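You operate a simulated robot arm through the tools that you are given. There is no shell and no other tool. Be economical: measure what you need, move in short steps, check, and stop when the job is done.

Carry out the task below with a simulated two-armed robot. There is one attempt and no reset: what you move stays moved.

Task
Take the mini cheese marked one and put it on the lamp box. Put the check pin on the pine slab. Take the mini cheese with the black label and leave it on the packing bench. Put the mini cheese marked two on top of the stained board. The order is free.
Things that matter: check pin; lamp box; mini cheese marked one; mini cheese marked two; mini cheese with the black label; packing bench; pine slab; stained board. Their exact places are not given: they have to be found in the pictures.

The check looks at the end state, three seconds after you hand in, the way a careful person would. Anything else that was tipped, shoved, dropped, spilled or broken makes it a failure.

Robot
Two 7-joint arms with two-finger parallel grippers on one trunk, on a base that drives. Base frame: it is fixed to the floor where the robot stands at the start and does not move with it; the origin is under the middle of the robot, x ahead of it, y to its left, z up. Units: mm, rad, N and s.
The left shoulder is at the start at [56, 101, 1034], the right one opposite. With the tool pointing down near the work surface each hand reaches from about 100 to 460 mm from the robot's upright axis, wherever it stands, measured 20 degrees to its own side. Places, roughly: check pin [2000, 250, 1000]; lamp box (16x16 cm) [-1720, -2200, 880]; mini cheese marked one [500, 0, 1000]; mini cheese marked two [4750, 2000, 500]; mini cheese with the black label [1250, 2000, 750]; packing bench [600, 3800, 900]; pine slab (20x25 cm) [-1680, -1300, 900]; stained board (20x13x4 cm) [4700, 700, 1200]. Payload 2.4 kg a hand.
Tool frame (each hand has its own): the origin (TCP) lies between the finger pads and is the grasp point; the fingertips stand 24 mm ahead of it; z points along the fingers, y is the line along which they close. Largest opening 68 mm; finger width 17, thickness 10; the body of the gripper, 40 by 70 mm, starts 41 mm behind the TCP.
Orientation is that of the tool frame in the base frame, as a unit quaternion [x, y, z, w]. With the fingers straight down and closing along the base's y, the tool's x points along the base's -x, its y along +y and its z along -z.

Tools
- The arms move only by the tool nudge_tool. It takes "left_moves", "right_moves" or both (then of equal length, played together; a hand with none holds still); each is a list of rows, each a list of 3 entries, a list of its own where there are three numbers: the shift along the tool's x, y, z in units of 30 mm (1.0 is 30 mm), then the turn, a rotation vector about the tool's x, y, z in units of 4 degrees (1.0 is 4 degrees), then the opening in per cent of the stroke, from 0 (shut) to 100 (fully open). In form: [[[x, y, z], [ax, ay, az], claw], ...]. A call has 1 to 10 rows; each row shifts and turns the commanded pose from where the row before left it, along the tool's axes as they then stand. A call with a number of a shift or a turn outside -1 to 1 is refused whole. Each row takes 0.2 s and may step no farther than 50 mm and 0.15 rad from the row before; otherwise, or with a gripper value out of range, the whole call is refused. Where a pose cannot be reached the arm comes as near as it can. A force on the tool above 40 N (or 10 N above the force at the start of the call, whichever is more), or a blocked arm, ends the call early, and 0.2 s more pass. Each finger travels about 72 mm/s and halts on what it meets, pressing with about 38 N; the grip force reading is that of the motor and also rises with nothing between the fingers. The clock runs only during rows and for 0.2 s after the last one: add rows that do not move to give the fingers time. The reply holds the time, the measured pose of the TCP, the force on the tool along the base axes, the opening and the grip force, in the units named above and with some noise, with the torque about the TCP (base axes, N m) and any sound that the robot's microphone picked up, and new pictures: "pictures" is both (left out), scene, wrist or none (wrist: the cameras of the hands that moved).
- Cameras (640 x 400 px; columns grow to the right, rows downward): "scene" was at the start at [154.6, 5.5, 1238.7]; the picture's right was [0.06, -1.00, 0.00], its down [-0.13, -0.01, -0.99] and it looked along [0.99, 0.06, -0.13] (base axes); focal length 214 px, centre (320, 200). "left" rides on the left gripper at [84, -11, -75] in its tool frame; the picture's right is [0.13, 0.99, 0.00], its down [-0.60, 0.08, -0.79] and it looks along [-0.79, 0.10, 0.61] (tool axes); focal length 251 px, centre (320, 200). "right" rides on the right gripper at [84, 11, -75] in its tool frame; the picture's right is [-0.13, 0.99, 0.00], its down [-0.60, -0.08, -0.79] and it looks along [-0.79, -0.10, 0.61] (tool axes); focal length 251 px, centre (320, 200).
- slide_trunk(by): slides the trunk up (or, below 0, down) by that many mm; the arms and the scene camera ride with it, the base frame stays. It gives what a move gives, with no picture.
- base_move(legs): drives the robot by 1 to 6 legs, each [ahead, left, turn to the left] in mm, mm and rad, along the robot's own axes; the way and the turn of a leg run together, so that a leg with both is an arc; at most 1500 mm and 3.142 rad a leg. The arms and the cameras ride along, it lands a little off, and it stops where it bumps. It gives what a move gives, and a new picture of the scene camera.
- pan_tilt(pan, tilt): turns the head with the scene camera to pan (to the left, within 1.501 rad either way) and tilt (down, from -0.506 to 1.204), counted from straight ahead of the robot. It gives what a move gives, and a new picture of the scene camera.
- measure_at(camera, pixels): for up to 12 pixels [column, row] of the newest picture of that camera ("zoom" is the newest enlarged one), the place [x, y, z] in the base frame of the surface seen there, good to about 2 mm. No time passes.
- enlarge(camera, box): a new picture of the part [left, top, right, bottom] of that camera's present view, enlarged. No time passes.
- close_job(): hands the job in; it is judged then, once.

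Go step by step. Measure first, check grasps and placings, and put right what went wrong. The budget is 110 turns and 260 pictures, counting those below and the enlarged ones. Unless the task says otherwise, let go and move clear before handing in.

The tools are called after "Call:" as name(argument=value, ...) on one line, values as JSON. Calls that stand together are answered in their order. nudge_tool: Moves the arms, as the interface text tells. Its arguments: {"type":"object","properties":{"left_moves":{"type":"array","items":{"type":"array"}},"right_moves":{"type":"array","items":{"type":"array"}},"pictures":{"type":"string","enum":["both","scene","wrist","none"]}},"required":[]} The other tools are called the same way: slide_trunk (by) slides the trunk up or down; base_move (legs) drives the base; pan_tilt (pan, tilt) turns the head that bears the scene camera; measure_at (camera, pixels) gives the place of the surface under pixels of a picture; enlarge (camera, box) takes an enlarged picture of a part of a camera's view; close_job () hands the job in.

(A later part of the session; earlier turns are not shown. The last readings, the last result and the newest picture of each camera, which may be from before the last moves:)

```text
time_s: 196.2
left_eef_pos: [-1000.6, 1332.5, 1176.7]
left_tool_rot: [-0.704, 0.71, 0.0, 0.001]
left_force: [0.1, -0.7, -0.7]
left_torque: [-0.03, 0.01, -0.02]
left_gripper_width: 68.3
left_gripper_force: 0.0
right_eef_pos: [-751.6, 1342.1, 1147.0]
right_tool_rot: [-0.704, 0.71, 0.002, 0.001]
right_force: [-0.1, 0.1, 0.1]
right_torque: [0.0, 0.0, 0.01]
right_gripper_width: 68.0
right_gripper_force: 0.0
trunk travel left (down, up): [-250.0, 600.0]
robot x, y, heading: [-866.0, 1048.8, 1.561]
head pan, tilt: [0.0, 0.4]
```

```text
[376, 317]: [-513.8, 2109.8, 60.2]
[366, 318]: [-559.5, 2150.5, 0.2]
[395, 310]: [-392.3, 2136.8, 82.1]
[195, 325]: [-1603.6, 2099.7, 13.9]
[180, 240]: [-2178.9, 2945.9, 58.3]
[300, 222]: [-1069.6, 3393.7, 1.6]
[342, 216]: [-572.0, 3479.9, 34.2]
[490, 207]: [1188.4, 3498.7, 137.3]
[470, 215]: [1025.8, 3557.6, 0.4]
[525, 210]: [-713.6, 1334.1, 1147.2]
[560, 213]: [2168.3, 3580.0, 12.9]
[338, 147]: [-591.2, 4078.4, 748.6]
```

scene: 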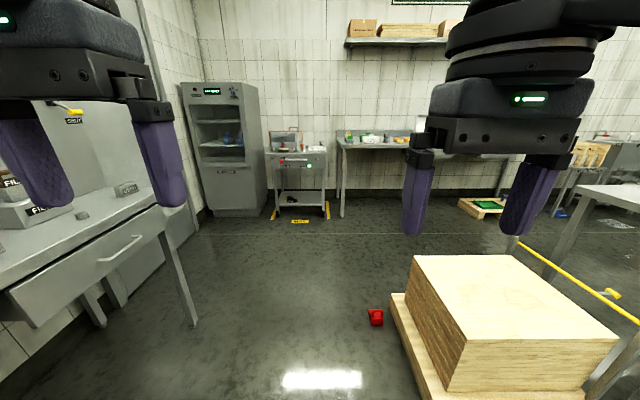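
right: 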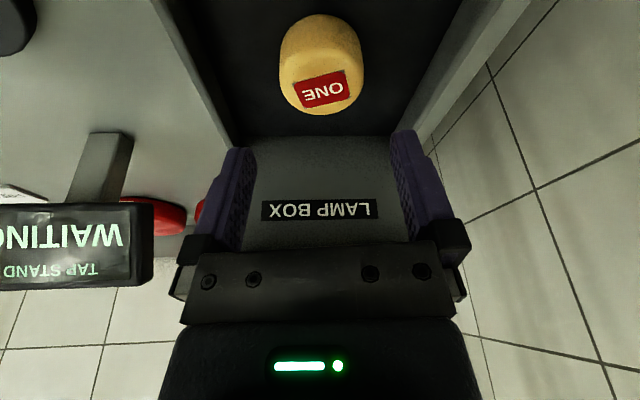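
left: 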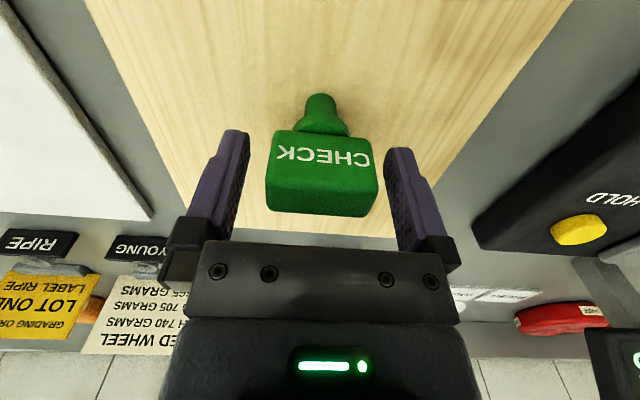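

I shift left to x≈-1050, go north to y≈2940, then east between the benches.

Call:
base_move(legs=[[0, 185, 0.01], [1500, 0, 0], [390, 0, 0], [0, 0, -1.571]])

Call:
pan_tilt(pan=0.2, tilt=0.4)

```text
time_s: 210.6
left_eef_pos: [-718.6, 3057.7, 1176.4]
left_tool_rot: [0.019, 1.0, -0.002, 0.0]
left_force: [0.1, 0.2, 0.6]
left_torque: [-0.03, -0.01, -0.02]
left_gripper_width: 68.0
left_gripper_force: 0.0
right_eef_pos: [-715.1, 2808.7, 1148.5]
right_tool_rot: [0.02, 1.0, 0.001, 0.001]
right_force: [0.5, 0.0, 0.4]
right_torque: [0.0, -0.02, -0.03]
right_gripper_width: 68.1
right_gripper_force: 0.1
trunk travel left (down, up): [-250.0, 600.0]
robot x, y, heading: [-1008.8, 2926.9, -0.037]
head pan, tilt: [0.0, 0.4]
```

scene: 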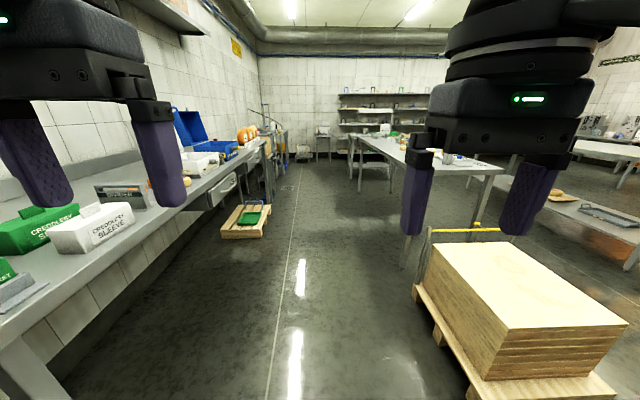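

```text
time_s: 211.3
left_eef_pos: [-717.9, 3057.5, 1176.9]
left_tool_rot: [0.019, 1.0, 0.0, 0.0]
left_force: [-0.5, 0.7, 0.5]
left_torque: [-0.03, -0.03, -0.01]
left_gripper_width: 67.7
left_gripper_force: 0.1
right_eef_pos: [-715.4, 2809.2, 1148.3]
right_tool_rot: [0.021, 1.0, 0.0, 0.001]
right_force: [0.0, 0.8, -0.5]
right_torque: [-0.01, -0.02, -0.01]
right_gripper_width: 68.1
right_gripper_force: 0.1
trunk travel left (down, up): [-250.0, 600.0]
robot x, y, heading: [-1006.3, 2926.9, -0.037]
head pan, tilt: [0.201, 0.4]
```

scene: 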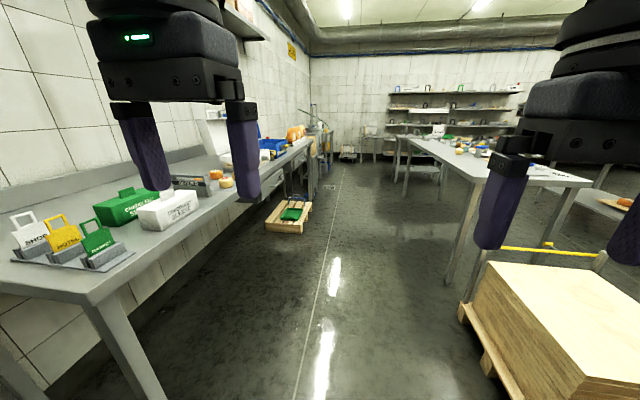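

The aisle is clear. I drive east to about x=1075 and face the work bench from behind.

Call:
base_move(legs=[[0, 0, 0.037], [1500, 0, 0], [580, 0, 0], [0, 0, -1.571]])

Call:
pan_tilt(pan=0.1, tilt=0.55)

```text
time_s: 225.6
left_eef_pos: [1180.5, 2662.0, 1175.7]
left_tool_rot: [0.693, 0.721, -0.001, 0.0]
left_force: [0.2, -0.6, 0.7]
left_torque: [-0.01, 0.01, -0.03]
left_gripper_width: 67.9
left_gripper_force: 0.1
right_eef_pos: [934.2, 2639.7, 1147.5]
right_tool_rot: [0.694, 0.72, -0.001, 0.001]
right_force: [0.8, 1.1, -0.5]
right_torque: [0.0, 0.0, 0.01]
right_gripper_width: 67.9
right_gripper_force: 0.1
trunk travel left (down, up): [-250.0, 600.0]
robot x, y, heading: [1032.0, 2944.3, -1.533]
head pan, tilt: [0.201, 0.4]
```

scene: 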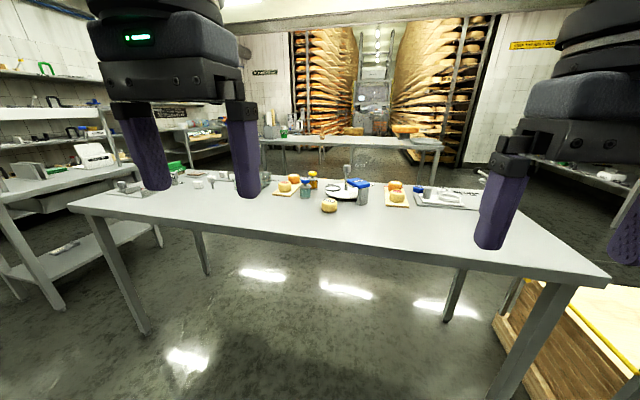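

```text
time_s: 226.3
left_eef_pos: [1181.0, 2661.1, 1176.8]
left_tool_rot: [0.694, 0.72, -0.001, -0.001]
left_force: [-0.5, 0.3, -0.2]
left_torque: [0.0, 0.03, 0.01]
left_gripper_width: 68.1
left_gripper_force: 0.0
right_eef_pos: [934.3, 2640.0, 1148.1]
right_tool_rot: [0.695, 0.719, 0.0, 0.001]
right_force: [0.3, -1.1, -0.8]
right_torque: [-0.01, 0.03, 0.02]
right_gripper_width: 67.9
right_gripper_force: 0.1
trunk travel left (down, up): [-250.0, 600.0]
robot x, y, heading: [1033.8, 2941.0, -1.531]
head pan, tilt: [0.099, 0.55]
```

scene: 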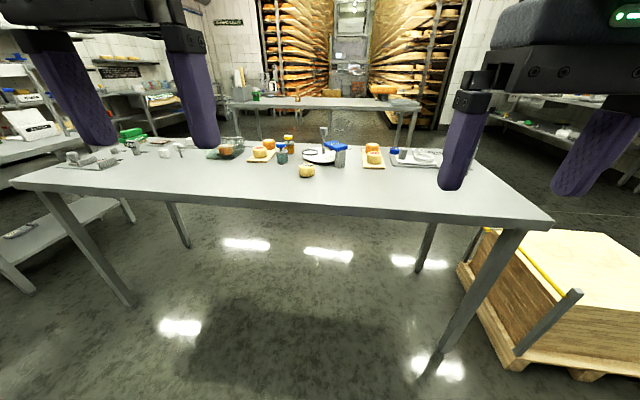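

Call:
measure_at(camera="scene", pixels=[[307, 166], [307, 174], [300, 171], [314, 171], [310, 195], [310, 205], [340, 158], [282, 157], [282, 146], [340, 148]])

Call:
enlarge(camera="scene", box=[250, 120, 410, 220])

```text
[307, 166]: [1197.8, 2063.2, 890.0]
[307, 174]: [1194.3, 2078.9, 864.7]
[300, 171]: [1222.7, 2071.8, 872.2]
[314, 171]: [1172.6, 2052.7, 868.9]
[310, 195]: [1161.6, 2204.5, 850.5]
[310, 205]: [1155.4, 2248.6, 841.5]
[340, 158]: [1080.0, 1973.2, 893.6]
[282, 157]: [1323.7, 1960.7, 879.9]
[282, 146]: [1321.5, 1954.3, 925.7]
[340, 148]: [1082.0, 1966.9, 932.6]
```

```text
4.00 times, centred on (330, 170) of scene
```

zoom: 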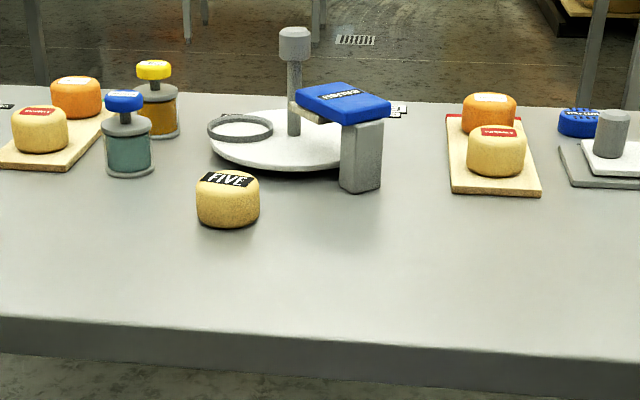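

It is marked FIVE on a black label, centre about (1201,2048). I drive up to the bench.

Call:
base_move(legs=[[0, 0, -0.04], [440, 40, 0]])

```text
time_s: 229.3
left_eef_pos: [1203.1, 2214.9, 1176.9]
left_tool_rot: [0.71, 0.704, 0.0, -0.001]
left_force: [1.1, 0.0, 0.2]
left_torque: [0.01, -0.01, 0.04]
left_gripper_width: 68.0
left_gripper_force: 0.0
right_eef_pos: [956.2, 2205.0, 1147.3]
right_tool_rot: [0.711, 0.704, -0.001, 0.001]
right_force: [-0.1, 0.2, -0.2]
right_torque: [0.04, -0.01, -0.03]
right_gripper_width: 68.2
right_gripper_force: 0.1
trunk travel left (down, up): [-250.0, 600.0]
robot x, y, heading: [1071.2, 2500.9, -1.582]
head pan, tilt: [0.099, 0.55]
```

scene: 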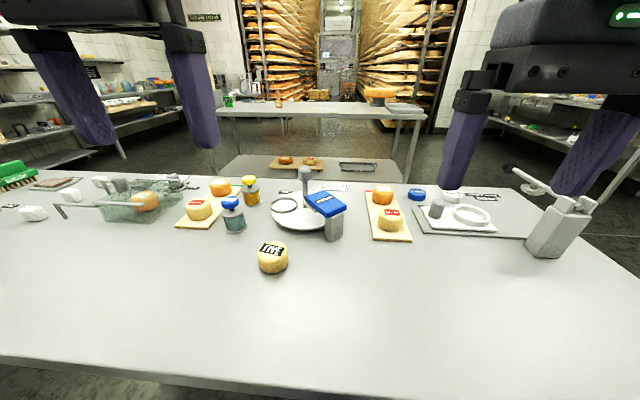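

The cheese is at (272,258), within reach of the left hand. I tilt the hand 20° and start coming down toward it.

Call:
nudge_tool(left_moves=[[[0, 0, 0], [0, -1, 0], 100], [[0, 0, 0], [0, -1, 0], 100], [[0, 0, 0], [0, -1, 0], 100], [[0, 0, 0], [0, -1, 0], 100], [[-0.3, 0, 0], [0, -1, 0], 100], [[-0.3, 0, 1], [0, 0, 0], 100], [[-0.3, 0, 1], [0, 0, 0], 100], [[-0.3, 0, 1], [0, 0, 0], 100], [[-0.3, 0, 1], [0, 0, 0], 100], [[-0.28, 0, 1], [0, 0, 0], 100]], pictures="none")

Call:
nudge_tool(left_moves=[[[0, 0, 1], [0, 0, 0], 100], [[0, 0, 1], [0, 0, 0], 100], [[0, 0, 0.8], [0, 0, 0], 100], [[0, 0, 0], [0, 0, 0], 100]])

```text
time_s: 231.5
left_eef_pos: [1204.2, 2117.7, 1053.8]
left_tool_rot: [0.699, 0.694, -0.124, 0.122]
left_force: [0.0, 0.5, 0.0]
left_torque: [-0.01, 0.0, -0.02]
left_gripper_width: 68.1
left_gripper_force: 0.0
right_eef_pos: [956.8, 2207.0, 1146.7]
right_tool_rot: [0.711, 0.704, 0.0, 0.0]
right_force: [0.6, 0.4, -0.3]
right_torque: [0.0, 0.01, -0.03]
right_gripper_width: 67.9
right_gripper_force: 0.2
trunk travel left (down, up): [-250.0, 600.0]
robot x, y, heading: [1069.4, 2500.1, -1.58]
head pan, tilt: [0.099, 0.55]
```

```text
time_s: 232.5
left_eef_pos: [1203.4, 2083.5, 974.7]
left_tool_rot: [0.7, 0.693, -0.124, 0.122]
left_force: [-0.7, -0.3, -0.2]
left_torque: [0.03, -0.01, 0.01]
left_gripper_width: 68.0
left_gripper_force: 0.1
right_eef_pos: [956.7, 2204.6, 1147.7]
right_tool_rot: [0.711, 0.703, 0.0, 0.001]
right_force: [0.3, -1.1, -0.8]
right_torque: [0.01, 0.01, 0.02]
right_gripper_width: 68.0
right_gripper_force: 0.0
trunk travel left (down, up): [-250.0, 600.0]
robot x, y, heading: [1069.0, 2501.1, -1.581]
head pan, tilt: [0.099, 0.55]
```

scene: 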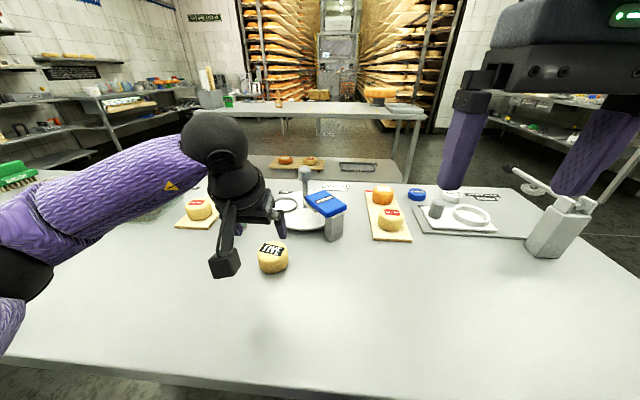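
left: 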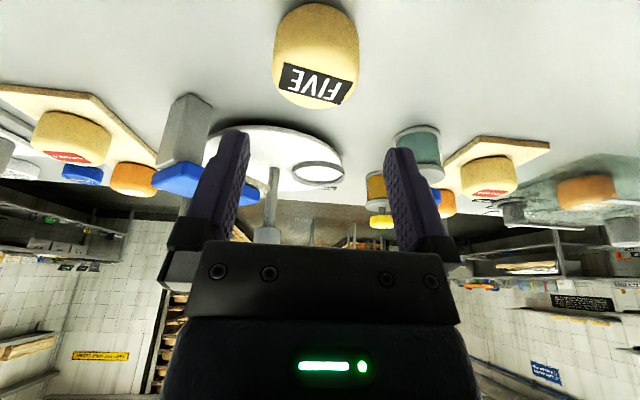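

Call:
measure_at(camera="left", pixels=[[276, 55], [356, 55], [275, 70], [358, 70], [315, 104], [318, 10], [318, 30]])

Call:
measure_at(camera="scene", pixels=[[259, 260], [287, 260], [273, 268], [272, 243]])

```text
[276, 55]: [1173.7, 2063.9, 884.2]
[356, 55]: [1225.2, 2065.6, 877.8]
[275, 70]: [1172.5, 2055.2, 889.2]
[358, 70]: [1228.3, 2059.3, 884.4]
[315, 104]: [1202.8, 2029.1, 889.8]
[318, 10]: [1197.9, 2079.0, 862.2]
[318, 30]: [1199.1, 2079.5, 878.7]
```

```text
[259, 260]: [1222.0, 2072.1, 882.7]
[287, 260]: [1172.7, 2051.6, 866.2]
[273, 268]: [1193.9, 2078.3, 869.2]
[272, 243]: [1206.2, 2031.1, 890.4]
```

Cheese centre (1200.5, 2051). I go in and close.

Call:
nudge_tool(left_moves=[[[0.07, -0.09, 1], [0, 0, 0], 100], [[0, 0, 1], [0, 0, 0], 100], [[0, 0, 0.8], [0, 0, 0], 100], [[0, 0, 0.52], [0, 0, 0], 100], [[0, 0, 0], [0, 0, 0], 100], [[0, 0, 0], [0, 0, 0], 50], [[0, 0, 0], [0, 0, 0], 50], [[0, 0, 0], [0, 0, 0], 50]], pictures="wrist")

```text
time_s: 234.3
left_eef_pos: [1201.9, 2053.9, 881.5]
left_tool_rot: [0.699, 0.693, -0.124, 0.122]
left_force: [-0.6, 0.2, 0.2]
left_torque: [0.02, 0.0, -0.01]
left_gripper_width: 59.6
left_gripper_force: 37.8
right_eef_pos: [956.8, 2205.8, 1147.3]
right_tool_rot: [0.711, 0.703, 0.0, 0.001]
right_force: [0.4, -0.7, 1.0]
right_torque: [0.01, -0.01, 0.03]
right_gripper_width: 67.9
right_gripper_force: 0.0
trunk travel left (down, up): [-250.0, 600.0]
robot x, y, heading: [1069.1, 2501.1, -1.581]
head pan, tilt: [0.099, 0.55]
```

left: 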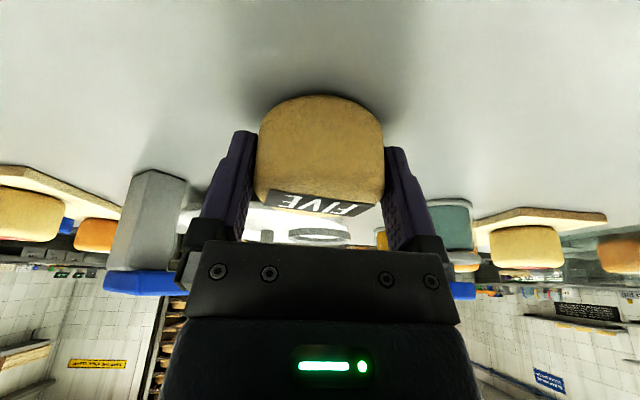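

Gripped (59.6 mm). I lift straight up and back away.

Call:
nudge_tool(left_moves=[[[-0.342, 0, -0.94], [0, 0, 0], 50], [[-0.342, 0, -0.94], [0, 0, 0], 50], [[-0.342, 0, -0.94], [0, 0, 0], 50], [[-0.342, 0, -0.94], [0, 0, 0], 50], [[-0.342, 0, -0.94], [0, 0, 0], 50], [[-0.342, 0, -0.94], [0, 0, 0], 50], [[0.6, 0, -0.6], [0, 0, 0], 50], [[0.8, 0, -0.4], [0, 0, 0], 50], [[0.8, 0, -0.4], [0, 0, 0], 50]], pictures="wrist")

Call:
base_move(legs=[[-400, 0, 0], [0, 0, 3.14]])

Call:
pan_tilt(pan=0, tilt=0.4)

```text
time_s: 236.3
left_eef_pos: [1200.7, 2128.8, 1077.1]
left_tool_rot: [0.699, 0.694, -0.123, 0.122]
left_force: [-0.9, 0.2, -1.6]
left_torque: [0.01, 0.01, 0.01]
left_gripper_width: 59.0
left_gripper_force: 38.3
right_eef_pos: [955.9, 2205.8, 1147.1]
right_tool_rot: [0.711, 0.703, 0.001, 0.001]
right_force: [-0.7, -1.0, 0.2]
right_torque: [-0.03, 0.01, 0.01]
right_gripper_width: 68.3
right_gripper_force: 0.1
trunk travel left (down, up): [-250.0, 600.0]
robot x, y, heading: [1070.3, 2502.9, -1.584]
head pan, tilt: [0.099, 0.55]
```

left: 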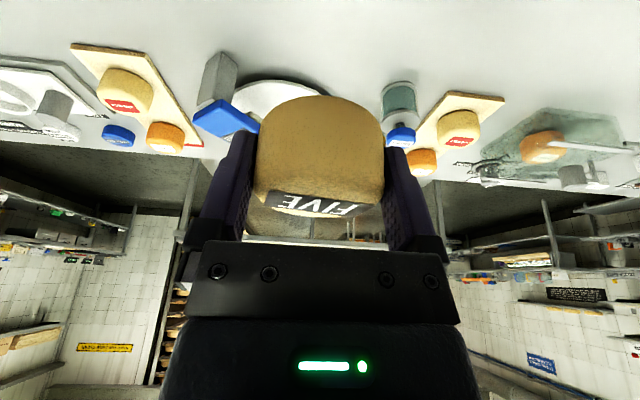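

```text
time_s: 246.3
left_eef_pos: [925.2, 3265.7, 1076.7]
left_tool_rot: [0.708, -0.684, -0.124, -0.121]
left_force: [-0.5, 0.1, -1.0]
left_torque: [0.0, 0.02, 0.01]
left_gripper_width: 58.9
left_gripper_force: 37.9
right_eef_pos: [1172.5, 3199.8, 1146.9]
right_tool_rot: [0.718, -0.696, -0.001, 0.001]
right_force: [0.2, 0.8, 0.2]
right_torque: [0.01, -0.04, 0.01]
right_gripper_width: 67.8
right_gripper_force: 0.0
trunk travel left (down, up): [-250.0, 600.0]
robot x, y, heading: [1074.4, 2900.4, 1.599]
head pan, tilt: [0.099, 0.55]
```

scene: 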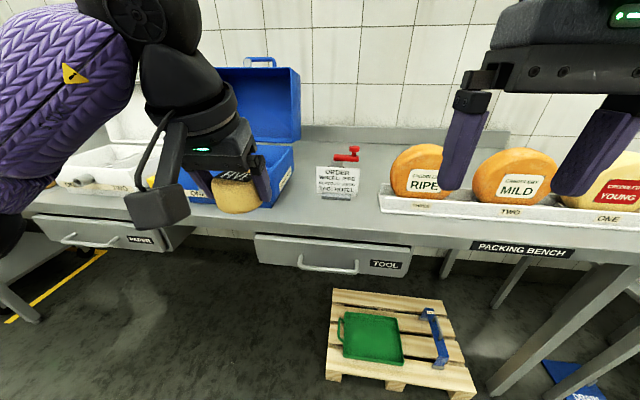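

```text
time_s: 247.0
left_eef_pos: [925.1, 3265.8, 1077.4]
left_tool_rot: [0.707, -0.685, -0.124, -0.121]
left_force: [0.0, 0.4, -1.0]
left_torque: [-0.04, 0.0, -0.02]
left_gripper_width: 59.1
left_gripper_force: 38.0
right_eef_pos: [1172.4, 3200.3, 1147.9]
right_tool_rot: [0.717, -0.697, -0.001, 0.0]
right_force: [0.8, 0.0, -0.4]
right_torque: [-0.01, 0.01, -0.01]
right_gripper_width: 68.0
right_gripper_force: 0.1
trunk travel left (down, up): [-250.0, 600.0]
robot x, y, heading: [1074.9, 2896.4, 1.6]
head pan, tilt: [0.0, 0.4]
```

scene: 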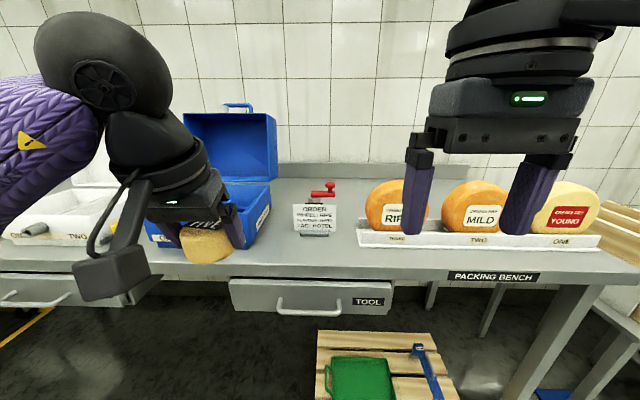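

Call:
measure_at(camera="scene", pixels=[[310, 262], [280, 245], [340, 250], [335, 215], [310, 235], [250, 240], [310, 278], [357, 238], [270, 215], [318, 338], [320, 399], [310, 310]])

Call:
pan_tilt(pan=0, tilt=0.9)

```text
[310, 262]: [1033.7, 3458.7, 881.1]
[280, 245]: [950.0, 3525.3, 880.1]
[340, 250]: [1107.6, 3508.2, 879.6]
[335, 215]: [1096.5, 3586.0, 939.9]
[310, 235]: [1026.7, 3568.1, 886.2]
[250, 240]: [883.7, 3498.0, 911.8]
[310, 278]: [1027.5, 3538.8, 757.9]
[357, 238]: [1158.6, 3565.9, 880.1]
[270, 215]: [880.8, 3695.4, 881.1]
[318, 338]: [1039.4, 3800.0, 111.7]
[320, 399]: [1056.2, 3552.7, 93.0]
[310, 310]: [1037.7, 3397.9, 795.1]
```

```text
time_s: 247.9
left_eef_pos: [924.7, 3265.5, 1077.1]
left_tool_rot: [0.708, -0.685, -0.124, -0.121]
left_force: [1.4, -0.2, -0.1]
left_torque: [0.0, -0.01, -0.04]
left_gripper_width: 59.3
left_gripper_force: 38.1
right_eef_pos: [1172.7, 3200.2, 1148.2]
right_tool_rot: [0.718, -0.696, -0.001, 0.0]
right_force: [-0.6, -0.2, -0.2]
right_torque: [0.01, 0.02, -0.05]
right_gripper_width: 68.1
right_gripper_force: 0.0
trunk travel left (down, up): [-250.0, 600.0]
robot x, y, heading: [1074.4, 2899.1, 1.604]
head pan, tilt: [0.0, 0.901]
```

scene: 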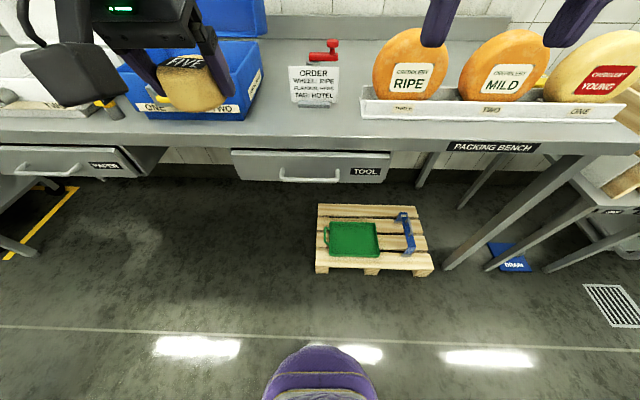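

Bench top is z 880 with a free patch around (985,3500), between the blue box and the order card. I drive up.

Call:
base_move(legs=[[0, 0, -0.03], [210, -20, 0]])

Call:
measure_at(camera="scene", pixels=[[285, 150], [250, 160], [330, 150], [290, 190], [260, 120], [310, 110]])

```text
time_s: 249.9
left_eef_pos: [955.9, 3488.3, 1077.4]
left_tool_rot: [0.696, -0.696, -0.122, -0.123]
left_force: [-0.7, 0.0, -1.2]
left_torque: [-0.02, -0.03, -0.01]
left_gripper_width: 58.8
left_gripper_force: 37.6
right_eef_pos: [1201.3, 3415.1, 1147.4]
right_tool_rot: [0.707, -0.707, -0.001, 0.0]
right_force: [-0.5, 0.1, -0.3]
right_torque: [0.02, 0.0, 0.02]
right_gripper_width: 67.9
right_gripper_force: 0.0
trunk travel left (down, up): [-250.0, 600.0]
robot x, y, heading: [1093.6, 3119.0, 1.57]
head pan, tilt: [0.0, 0.901]
```

scene: 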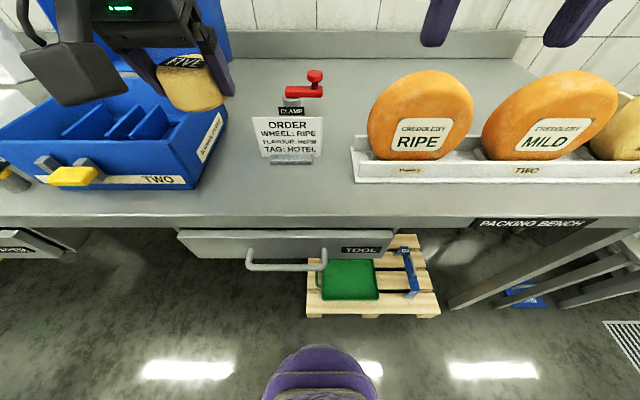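

```text
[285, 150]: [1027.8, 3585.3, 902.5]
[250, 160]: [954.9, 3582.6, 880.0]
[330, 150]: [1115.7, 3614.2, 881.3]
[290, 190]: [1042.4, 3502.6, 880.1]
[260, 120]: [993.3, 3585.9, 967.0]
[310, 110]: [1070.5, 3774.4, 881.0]
```

Call:
nudge_tool(left_moves=[[[-0.19, -0.74, 0.07], [0, 0, 0], 50], [[-0.19, -0.73, 0.07], [0, 0, 0], 50], [[0.342, 0, 0.94], [0, 0, 0], 50], [[0.342, 0, 0.94], [0, 0, 0], 50], [[0.342, 0, 0.94], [0, 0, 0], 50], [[0.342, 0, 0.94], [0, 0, 0], 50], [[0.342, 0, 0.94], [0, 0, 0], 50], [[0, 0, 0], [0, 0, 0], 50]])

```text
time_s: 251.7
left_eef_pos: [998.2, 3501.0, 925.1]
left_tool_rot: [0.697, -0.696, -0.122, -0.124]
left_force: [-0.7, 0.4, -1.6]
left_torque: [-0.03, 0.01, -0.02]
left_gripper_width: 59.3
left_gripper_force: 37.9
right_eef_pos: [1201.5, 3412.3, 1147.2]
right_tool_rot: [0.707, -0.707, -0.001, 0.001]
right_force: [0.4, -0.3, 0.4]
right_torque: [-0.01, 0.01, -0.03]
right_gripper_width: 68.3
right_gripper_force: 0.1
trunk travel left (down, up): [-250.0, 600.0]
robot x, y, heading: [1095.5, 3117.0, 1.571]
head pan, tilt: [0.0, 0.901]
```

scene: 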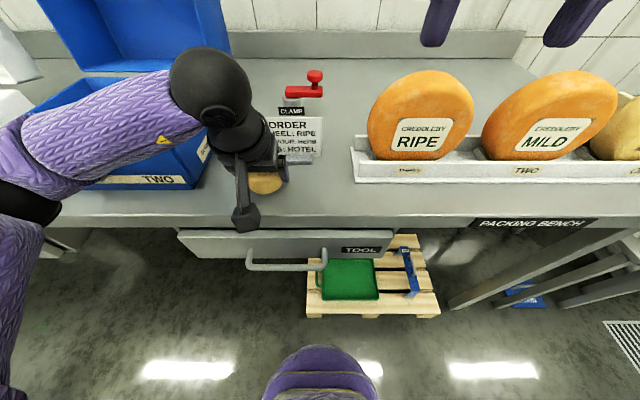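
left: 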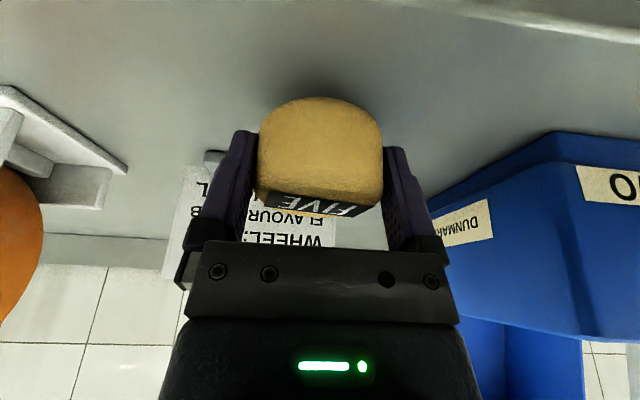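

The cheese hovers over the free patch, clear of box and card. I lower the last 13 mm.

Call:
nudge_tool(left_moves=[[[0.12, 0, 0.34], [0, 0, 0], 50], [[0.02, 0, 0.06], [0, 0, 0], 50], [[0.02, 0, 0.05], [0, 0, 0], 50], [[0, 0, 0], [0, 0, 0], 50]], pictures="none")

```text
time_s: 252.7
left_eef_pos: [1001.3, 3499.5, 913.2]
left_tool_rot: [0.697, -0.696, -0.122, -0.124]
left_force: [-0.7, 0.1, -1.7]
left_torque: [-0.01, -0.02, -0.02]
left_gripper_width: 59.0
left_gripper_force: 38.4
right_eef_pos: [1202.7, 3414.1, 1147.2]
right_tool_rot: [-0.707, 0.707, 0.001, 0.0]
right_force: [0.5, 0.0, 0.1]
right_torque: [-0.01, -0.01, 0.0]
right_gripper_width: 67.7
right_gripper_force: 0.0
trunk travel left (down, up): [-250.0, 600.0]
robot x, y, heading: [1093.8, 3116.5, 1.574]
head pan, tilt: [0.0, 0.901]
```

Call:
nudge_tool(left_moves=[[[0.02, 0, 0.05], [0, 0, 0], 50], [[0.02, 0, 0.05], [0, 0, 0], 50], [[0, 0, 0], [0, 0, 0], 50]], pictures="none")

```text
time_s: 253.5
left_eef_pos: [1000.0, 3500.1, 910.3]
left_tool_rot: [0.698, -0.695, -0.124, -0.124]
left_force: [-2.6, 3.6, 15.8]
left_torque: [-0.05, 0.03, 0.01]
left_gripper_width: 59.1
left_gripper_force: 38.6
right_eef_pos: [1201.6, 3412.8, 1147.4]
right_tool_rot: [-0.707, 0.707, 0.001, 0.0]
right_force: [0.3, -0.6, -0.1]
right_torque: [0.01, -0.02, 0.0]
right_gripper_width: 67.8
right_gripper_force: 0.0
trunk travel left (down, up): [-250.0, 600.0]
robot x, y, heading: [1095.2, 3113.8, 1.57]
head pan, tilt: [0.0, 0.901]
```

Contact (16 N). I open and withdraw along the tool axis, then up.

Call:
nudge_tool(left_moves=[[[0, 0, -0.03], [0, 0, 0], 88], [[0, 0, 0], [0, 0, 0], 100], [[0, 0, 0], [0, 0, 0], 100], [[0, 0, -0.5], [0, 0, 0], 100], [[0, 0, -1], [0, 0, 0], 100], [[0, 0, -1], [0, 0, 0], 100], [[0, 0, -1], [0, 0, 0], 100], [[0, 0, -1], [0, 0, 0], 100], [[0, 0, -1], [0, 0, 0], 100], [[0, 0, -1], [0, 0, 0], 100]])

```text
time_s: 255.7
left_eef_pos: [998.1, 3431.2, 1092.5]
left_tool_rot: [0.697, -0.696, -0.123, -0.124]
left_force: [0.6, -0.4, -1.0]
left_torque: [-0.01, 0.0, 0.0]
left_gripper_width: 68.0
left_gripper_force: 0.1
right_eef_pos: [1202.1, 3413.1, 1147.3]
right_tool_rot: [-0.707, 0.708, 0.001, 0.0]
right_force: [0.0, -0.3, -1.0]
right_torque: [-0.02, 0.02, 0.0]
right_gripper_width: 68.1
right_gripper_force: 0.0
trunk travel left (down, up): [-250.0, 600.0]
robot x, y, heading: [1097.1, 3117.7, 1.569]
head pan, tilt: [0.0, 0.901]
```

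scene: 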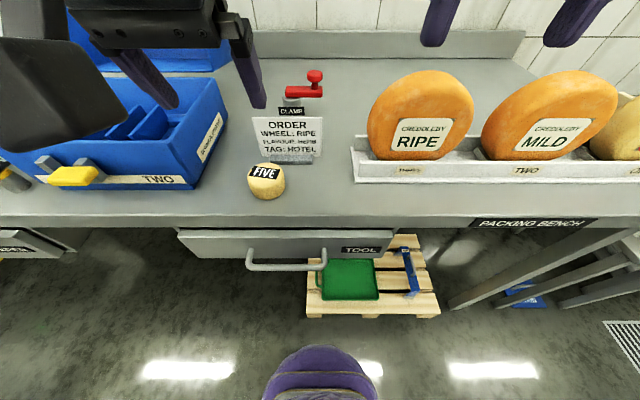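
left: 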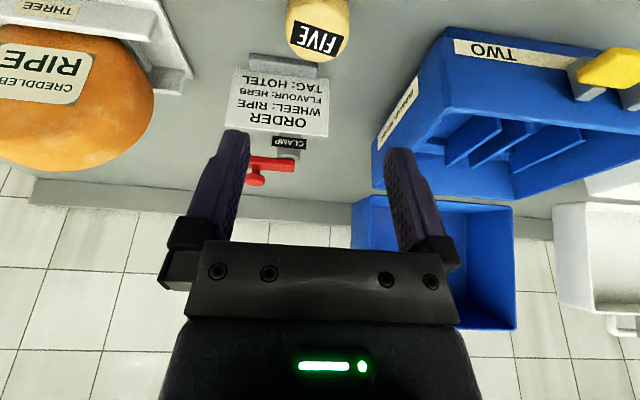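

Cheese FIVE stands on the packing bench. I un-tilt the left hand, back off and look east for a way to the far shelves.

Call:
nudge_tool(left_moves=[[[0.5, 0, -0.8], [0, 1, 0], 100], [[0.5, 0, -0.8], [0, 1, 0], 100], [[0.5, 0, -0.8], [0, 1, 0], 100], [[0, 0.3, 0], [0, 1, 0], 100], [[0, 0.3, 0], [0, 1, 0], 100]], pictures="none")

Call:
base_move(legs=[[-250, 0, 0], [0, 0, -1.571]])

Call:
pan_tilt(pan=-0.2, tilt=0.4)

```text
time_s: 256.9
left_eef_pos: [982.5, 3369.5, 1150.5]
left_tool_rot: [0.707, -0.707, 0.001, 0.001]
left_force: [0.3, 0.1, -0.7]
left_torque: [0.01, -0.01, 0.01]
left_gripper_width: 68.0
left_gripper_force: 0.0
right_eef_pos: [1202.4, 3413.4, 1147.6]
right_tool_rot: [-0.706, 0.708, 0.002, 0.0]
right_force: [0.6, -0.1, -0.6]
right_torque: [0.01, 0.0, 0.02]
right_gripper_width: 68.0
right_gripper_force: 0.0
trunk travel left (down, up): [-250.0, 600.0]
robot x, y, heading: [1090.8, 3112.3, 1.575]
head pan, tilt: [0.0, 0.901]
```

```text
time_s: 262.6
left_eef_pos: [1346.8, 2967.2, 1150.5]
left_tool_rot: [0.003, 1.0, -0.001, -0.001]
left_force: [0.5, -1.3, 0.4]
left_torque: [-0.04, 0.01, 0.01]
left_gripper_width: 68.0
left_gripper_force: 0.0
right_eef_pos: [1388.9, 2745.8, 1146.3]
right_tool_rot: [0.005, 1.0, 0.001, 0.001]
right_force: [0.3, -0.3, 0.7]
right_torque: [0.0, 0.0, -0.02]
right_gripper_width: 68.0
right_gripper_force: 0.1
trunk travel left (down, up): [-250.0, 600.0]
robot x, y, heading: [1091.3, 2857.7, -0.011]
head pan, tilt: [0.0, 0.901]
```

scene: 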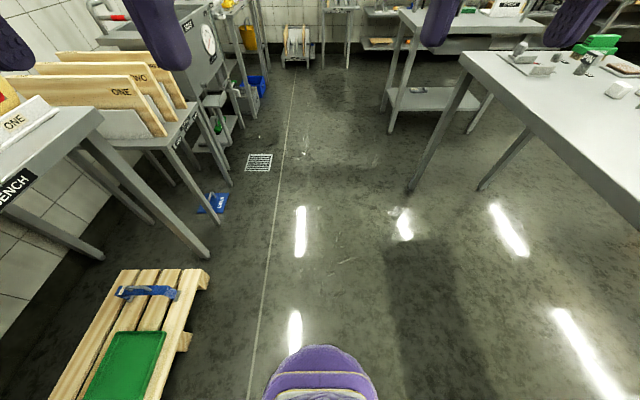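

```text
time_s: 263.6
left_eef_pos: [1345.4, 2966.7, 1150.4]
left_tool_rot: [0.004, 1.0, -0.001, 0.0]
left_force: [0.5, 0.4, 0.6]
left_torque: [-0.01, -0.03, 0.0]
left_gripper_width: 68.2
left_gripper_force: 0.2
right_eef_pos: [1389.1, 2746.9, 1148.1]
right_tool_rot: [0.005, 1.0, 0.001, 0.001]
right_force: [-0.3, 0.0, 0.2]
right_torque: [0.03, -0.01, 0.01]
right_gripper_width: 67.8
right_gripper_force: 0.1
trunk travel left (down, up): [-250.0, 600.0]
robot x, y, heading: [1092.1, 2859.5, -0.008]
head pan, tilt: [-0.201, 0.4]
```

scene: 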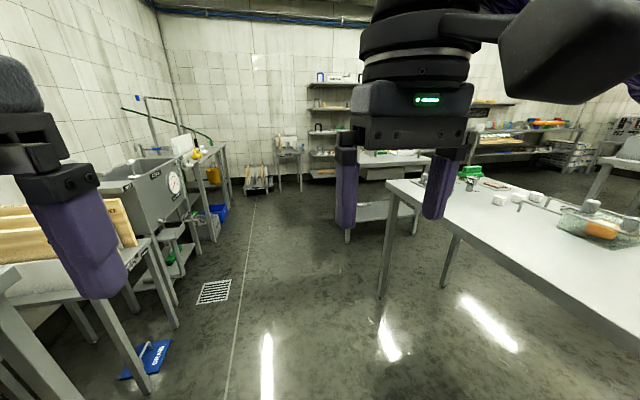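

Call:
measure_at(camera="scene", pixels=[[383, 298], [347, 240], [440, 285], [175, 325], [150, 390], [180, 270], [216, 240], [222, 210], [250, 195], [300, 190], [165, 350], [410, 235]])

```text
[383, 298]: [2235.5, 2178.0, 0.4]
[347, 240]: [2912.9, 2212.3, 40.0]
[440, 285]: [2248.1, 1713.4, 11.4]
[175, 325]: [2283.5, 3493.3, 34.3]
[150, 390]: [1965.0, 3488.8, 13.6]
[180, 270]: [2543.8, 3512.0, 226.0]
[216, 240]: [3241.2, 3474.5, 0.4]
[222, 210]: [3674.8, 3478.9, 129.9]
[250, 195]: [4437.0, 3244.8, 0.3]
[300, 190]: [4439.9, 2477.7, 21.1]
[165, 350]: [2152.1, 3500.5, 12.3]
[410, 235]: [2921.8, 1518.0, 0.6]
```

The aisle is clear to about x=4300. I drive east and look.

Call:
base_move(legs=[[1500, 0, 0.008], [1200, 0, 0], [0, 0, -0.5]])

Call:
pan_tilt(pan=0, tilt=0.3)

```text
time_s: 278.3
left_eef_pos: [4106.1, 2822.3, 1150.7]
left_tool_rot: [0.256, 0.967, -0.001, 0.0]
left_force: [0.3, 0.0, 0.0]
left_torque: [-0.01, -0.03, 0.02]
left_gripper_width: 67.9
left_gripper_force: 0.0
right_eef_pos: [4035.1, 2609.2, 1146.3]
right_tool_rot: [0.256, 0.967, 0.001, 0.001]
right_force: [-1.0, -0.7, 0.3]
right_torque: [-0.01, 0.03, -0.03]
right_gripper_width: 67.8
right_gripper_force: 0.1
trunk travel left (down, up): [-250.0, 600.0]
robot x, y, heading: [3831.3, 2852.2, -0.521]
head pan, tilt: [-0.201, 0.4]
```

scene: 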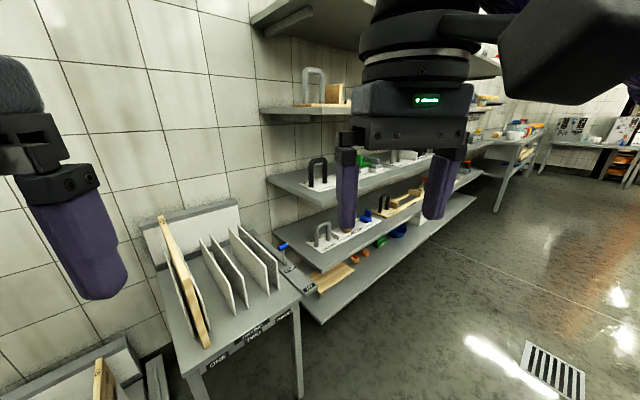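

```text
time_s: 279.0
left_eef_pos: [4105.8, 2821.0, 1151.1]
left_tool_rot: [0.256, 0.967, -0.001, 0.0]
left_force: [0.2, 0.5, -0.3]
left_torque: [-0.03, 0.0, 0.02]
left_gripper_width: 68.0
left_gripper_force: 0.0
right_eef_pos: [4035.9, 2608.0, 1147.0]
right_tool_rot: [0.257, 0.966, 0.0, 0.001]
right_force: [0.0, 0.1, -0.1]
right_torque: [0.03, 0.03, 0.02]
right_gripper_width: 68.0
right_gripper_force: 0.0
trunk travel left (down, up): [-250.0, 600.0]
robot x, y, heading: [3830.5, 2849.3, -0.523]
head pan, tilt: [0.0, 0.3]
```

scene: 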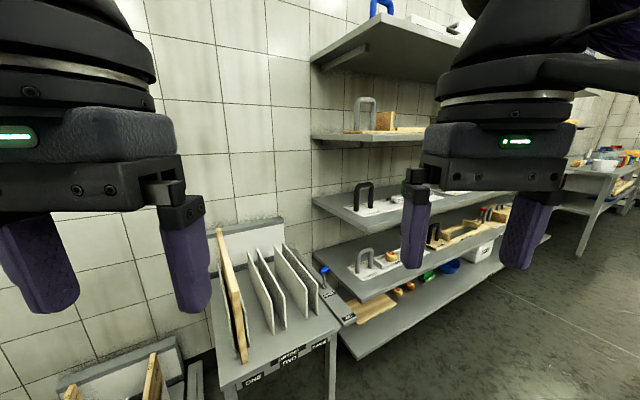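

Call:
measure_at(camera="scene", pixels=[[355, 355], [345, 290], [345, 222], [330, 150], [330, 280], [335, 345], [480, 270]])

Call:
pan_tilt(pan=-1.1, tilt=0.5)

```text
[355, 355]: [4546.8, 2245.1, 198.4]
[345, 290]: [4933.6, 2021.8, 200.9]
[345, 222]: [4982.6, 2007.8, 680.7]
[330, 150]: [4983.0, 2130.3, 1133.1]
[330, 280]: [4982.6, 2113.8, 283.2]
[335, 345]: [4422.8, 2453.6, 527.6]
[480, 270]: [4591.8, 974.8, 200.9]
```

```text
time_s: 280.4
left_eef_pos: [4106.5, 2820.9, 1149.9]
left_tool_rot: [0.257, 0.966, 0.0, 0.0]
left_force: [-0.1, -0.2, -0.8]
left_torque: [-0.01, 0.0, 0.0]
left_gripper_width: 67.9
left_gripper_force: 0.0
right_eef_pos: [4036.2, 2609.7, 1146.9]
right_tool_rot: [0.257, 0.966, 0.001, 0.0]
right_force: [0.5, -0.8, 0.7]
right_torque: [-0.02, 0.02, 0.0]
right_gripper_width: 68.0
right_gripper_force: 0.1
trunk travel left (down, up): [-250.0, 600.0]
robot x, y, heading: [3831.3, 2849.0, -0.51]
head pan, tilt: [-1.1, 0.499]
```

scene: 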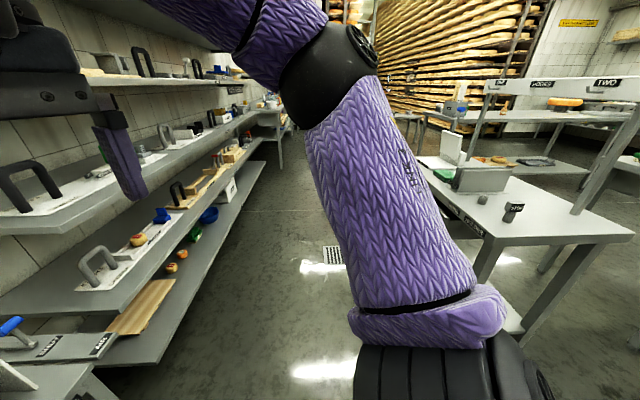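

Call:
enlarge(camera="scene", box=[0, 180, 240, 330])

Call:
measure_at(camera="scene", pixels=[[137, 240], [162, 214], [170, 267], [182, 253], [105, 265], [140, 320], [490, 240], [470, 285], [525, 325], [120, 310], [185, 220], [515, 210]])

```text
2.67 times, centred on (120, 255) of scene
```

zoom: 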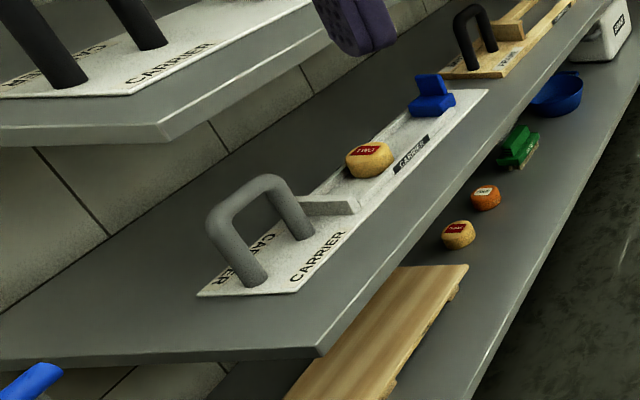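

```text
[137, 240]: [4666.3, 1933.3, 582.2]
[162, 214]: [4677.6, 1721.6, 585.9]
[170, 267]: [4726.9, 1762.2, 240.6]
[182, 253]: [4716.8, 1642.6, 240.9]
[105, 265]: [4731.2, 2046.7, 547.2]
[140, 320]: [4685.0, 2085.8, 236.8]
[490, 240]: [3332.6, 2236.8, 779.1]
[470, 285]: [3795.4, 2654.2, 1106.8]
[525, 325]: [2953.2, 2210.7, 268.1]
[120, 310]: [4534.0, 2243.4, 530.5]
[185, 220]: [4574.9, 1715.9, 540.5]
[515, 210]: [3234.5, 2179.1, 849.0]
```

On the carrier at (137,240) sits a cheese with a red label between a blue clamp and a grey stop; it looks like TWO. I drive in front of it for a straight view.

Call:
base_move(legs=[[0, 0, -1.06], [900, 0, 0], [0, 0, 1.571]])

Call:
pan_tilt(pan=0, tilt=0.5)

Call:
enlarge(camera="scene", box=[200, 180, 440, 330])

```text
time_s: 291.6
left_eef_pos: [4064.1, 2090.0, 1151.5]
left_tool_rot: [-0.019, 1.0, -0.001, 0.0]
left_force: [0.4, 0.0, -0.1]
left_torque: [0.01, 0.0, 0.02]
left_gripper_width: 68.0
left_gripper_force: 0.0
right_eef_pos: [4117.8, 1872.9, 1147.9]
right_tool_rot: [-0.017, 1.0, 0.0, 0.001]
right_force: [-0.1, -1.2, -0.2]
right_torque: [-0.01, -0.02, 0.03]
right_gripper_width: 67.7
right_gripper_force: 0.1
trunk travel left (down, up): [-250.0, 600.0]
robot x, y, heading: [3816.9, 1966.9, 0.038]
head pan, tilt: [-1.1, 0.499]
```

scene: 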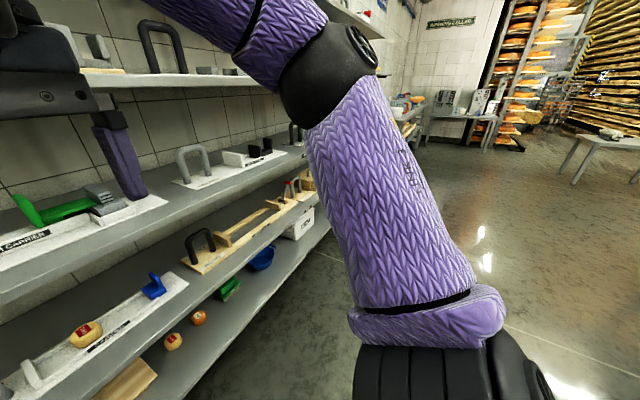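

```text
time_s: 293.0
left_eef_pos: [4065.6, 2090.7, 1149.6]
left_tool_rot: [-0.019, 1.0, -0.001, 0.0]
left_force: [-0.4, -0.3, -0.2]
left_torque: [-0.02, -0.02, 0.0]
left_gripper_width: 68.0
left_gripper_force: 0.0
right_eef_pos: [4116.6, 1872.3, 1146.8]
right_tool_rot: [-0.018, 1.0, 0.0, 0.001]
right_force: [-0.1, 0.8, -0.4]
right_torque: [-0.01, -0.01, 0.03]
right_gripper_width: 68.2
right_gripper_force: 0.1
trunk travel left (down, up): [-250.0, 600.0]
robot x, y, heading: [3814.4, 1973.4, 0.038]
head pan, tilt: [0.0, 0.499]
```

scene: 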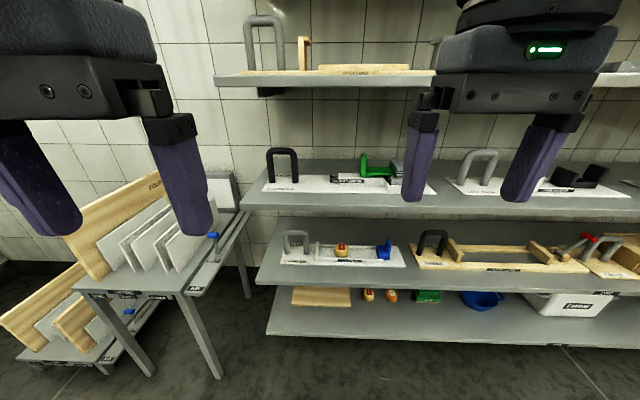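

```text
2.67 times, centred on (320, 255) of scene
```

zoom: 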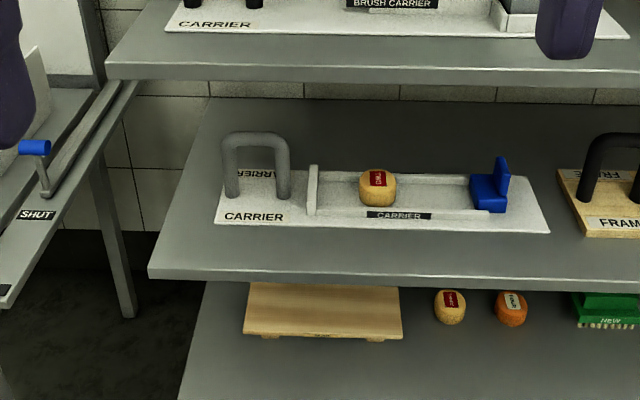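

Call:
enlarge(camera="scene", box=[300, 230, 420, 305])

Call:
measure_at(camera="scene", pixels=[[341, 253], [341, 245], [335, 250], [348, 250], [341, 262], [320, 250], [384, 250], [330, 278], [330, 208], [330, 200], [300, 240], [400, 264]])

```text
5.33 times, centred on (360, 268) of scene
```

zoom: 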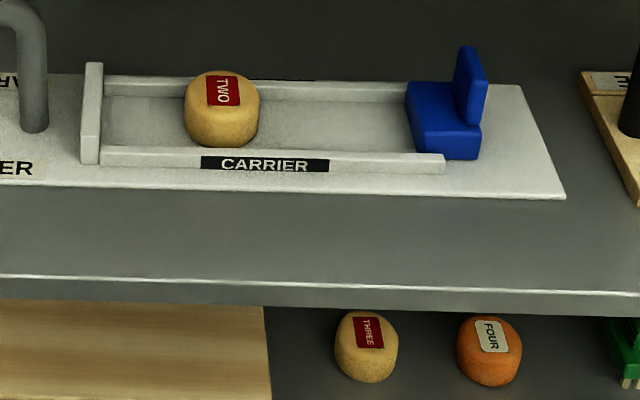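

```text
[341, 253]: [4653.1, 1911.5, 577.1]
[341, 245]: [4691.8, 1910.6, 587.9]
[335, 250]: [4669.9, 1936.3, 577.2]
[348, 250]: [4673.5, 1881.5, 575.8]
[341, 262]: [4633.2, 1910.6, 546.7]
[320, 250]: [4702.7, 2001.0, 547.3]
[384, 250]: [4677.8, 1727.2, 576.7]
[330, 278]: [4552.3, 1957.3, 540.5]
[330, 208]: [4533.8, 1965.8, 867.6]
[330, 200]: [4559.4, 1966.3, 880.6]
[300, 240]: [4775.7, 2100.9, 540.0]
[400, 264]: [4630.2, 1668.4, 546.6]
```

The label reads TWO; cheese at (4678,1910), z 547–588, under a shelf (underside ≈840). I lower the trunk, then tilt the left hand 40° while tucking the right hand back.

Call:
slide_trunk(by=-250)

Call:
nudge_tool(left_moves=[[[0, 0, 0], [0, -1, 0], 100], [[0, 0, 0], [0, -1, 0], 100], [[0, 0, 0], [0, -1, 0], 100], [[0, 0, 0], [0, -1, 0], 100], [[0, 0, 0], [0, -1, 0], 100], [[0, 0, 0], [0, -1, 0], 100], [[0, 0, 0], [0, -1, 0], 100], [[0, 0, 0], [0, -1, 0], 100], [[0, 0, 0], [0, -1, 0], 100], [[0, 0, 0], [0, -1, 0], 100]], right_moves=[[[1, 0, 0], [0, 0, 0], 100], [[1, 0, 0], [0, 0, 0], 100], [[1, 0, 0], [0, 0, 0], 100], [[1, 0, 0], [0, 0, 0], 100], [[0, 0, 0], [0, 0, 0], 100], [[0, 0, 0], [0, 0, 0], 100], [[0, 0, 0], [0, 0, 0], 100], [[0, 0, 0], [0, 0, 0], 100], [[0, 0, 0], [0, 0, 0], 100], [[0, 0, 0], [0, 0, 0], 100]], pictures="none")

Call:
nudge_tool(left_moves=[[[0.44, 0.14, 0.91], [0, 0, 0], 100], [[0.44, 0.14, 0.91], [0, 0, 0], 100], [[0.44, 0.14, 0.91], [0, 0, 0], 100], [[0.44, 0.14, 0.91], [0, 0, 0], 100], [[0.44, 0.14, 0.91], [0, 0, 0], 100], [[0.44, 0.14, 0.91], [0, 0, 0], 100], [[0.44, 0.14, 0.91], [0, 0, 0], 100], [[0.44, 0.14, 0.91], [0, 0, 0], 100], [[0.44, 0.14, 0.91], [0, 0, 0], 100], [[0.44, 0.14, 0.91], [0, 0, 0], 100]])

```text
time_s: 295.6
left_eef_pos: [4069.7, 2090.9, 897.9]
left_tool_rot: [-0.019, 1.0, -0.001, -0.008]
left_force: [0.5, -0.5, -0.6]
left_torque: [0.01, 0.02, -0.01]
left_gripper_width: 67.7
left_gripper_force: 0.1
right_eef_pos: [4116.1, 1872.4, 897.8]
right_tool_rot: [-0.017, 1.0, 0.001, 0.001]
right_force: [1.1, 0.4, 1.5]
right_torque: [-0.03, -0.02, 0.04]
right_gripper_width: 68.1
right_gripper_force: 0.0
trunk travel left (down, up): [0.0, 850.0]
robot x, y, heading: [3815.2, 1971.6, 0.037]
head pan, tilt: [0.0, 0.499]
```

```text
time_s: 297.8
left_eef_pos: [4070.7, 2091.9, 897.1]
left_tool_rot: [-0.019, 0.942, 0.006, 0.334]
left_force: [0.3, 0.9, 0.1]
left_torque: [-0.01, 0.0, -0.01]
left_gripper_width: 68.1
left_gripper_force: 0.1
right_eef_pos: [3998.3, 1869.9, 896.5]
right_tool_rot: [-0.017, 1.0, 0.0, -0.001]
right_force: [-0.2, -0.2, 0.3]
right_torque: [0.0, 0.02, -0.01]
right_gripper_width: 68.1
right_gripper_force: 0.0
trunk travel left (down, up): [0.0, 850.0]
robot x, y, heading: [3814.7, 1970.1, 0.033]
head pan, tilt: [0.0, 0.499]
```

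```text
time_s: 300.0
left_eef_pos: [4213.8, 2104.2, 690.2]
left_tool_rot: [-0.018, 0.942, 0.005, 0.334]
left_force: [-0.2, -0.4, 0.3]
left_torque: [0.0, -0.01, 0.02]
left_gripper_width: 68.0
left_gripper_force: 0.1
left hand out of reach, approached as far as the arm can: row 3, 4, 5, 6, 7, 8, 9
right_eef_pos: [3997.8, 1870.1, 896.2]
right_tool_rot: [-0.017, 1.0, 0.001, 0.0]
right_force: [-0.6, -0.3, 1.0]
right_torque: [-0.02, 0.0, 0.0]
right_gripper_width: 68.1
right_gripper_force: 0.1
trunk travel left (down, up): [0.0, 850.0]
robot x, y, heading: [3816.5, 1974.9, 0.035]
head pan, tilt: [0.0, 0.499]
```

scene: 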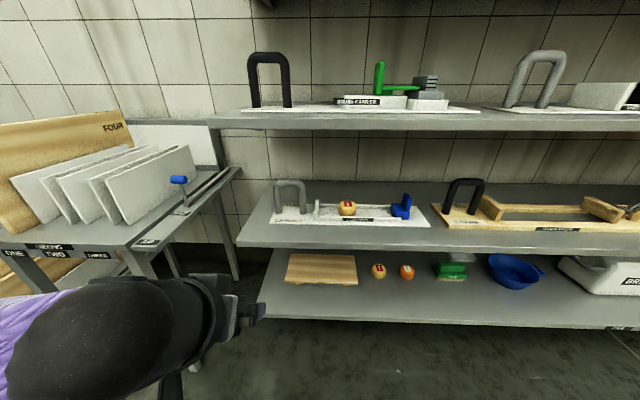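
left: 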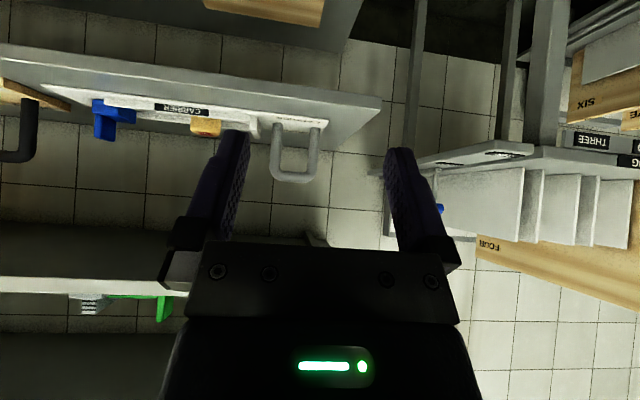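

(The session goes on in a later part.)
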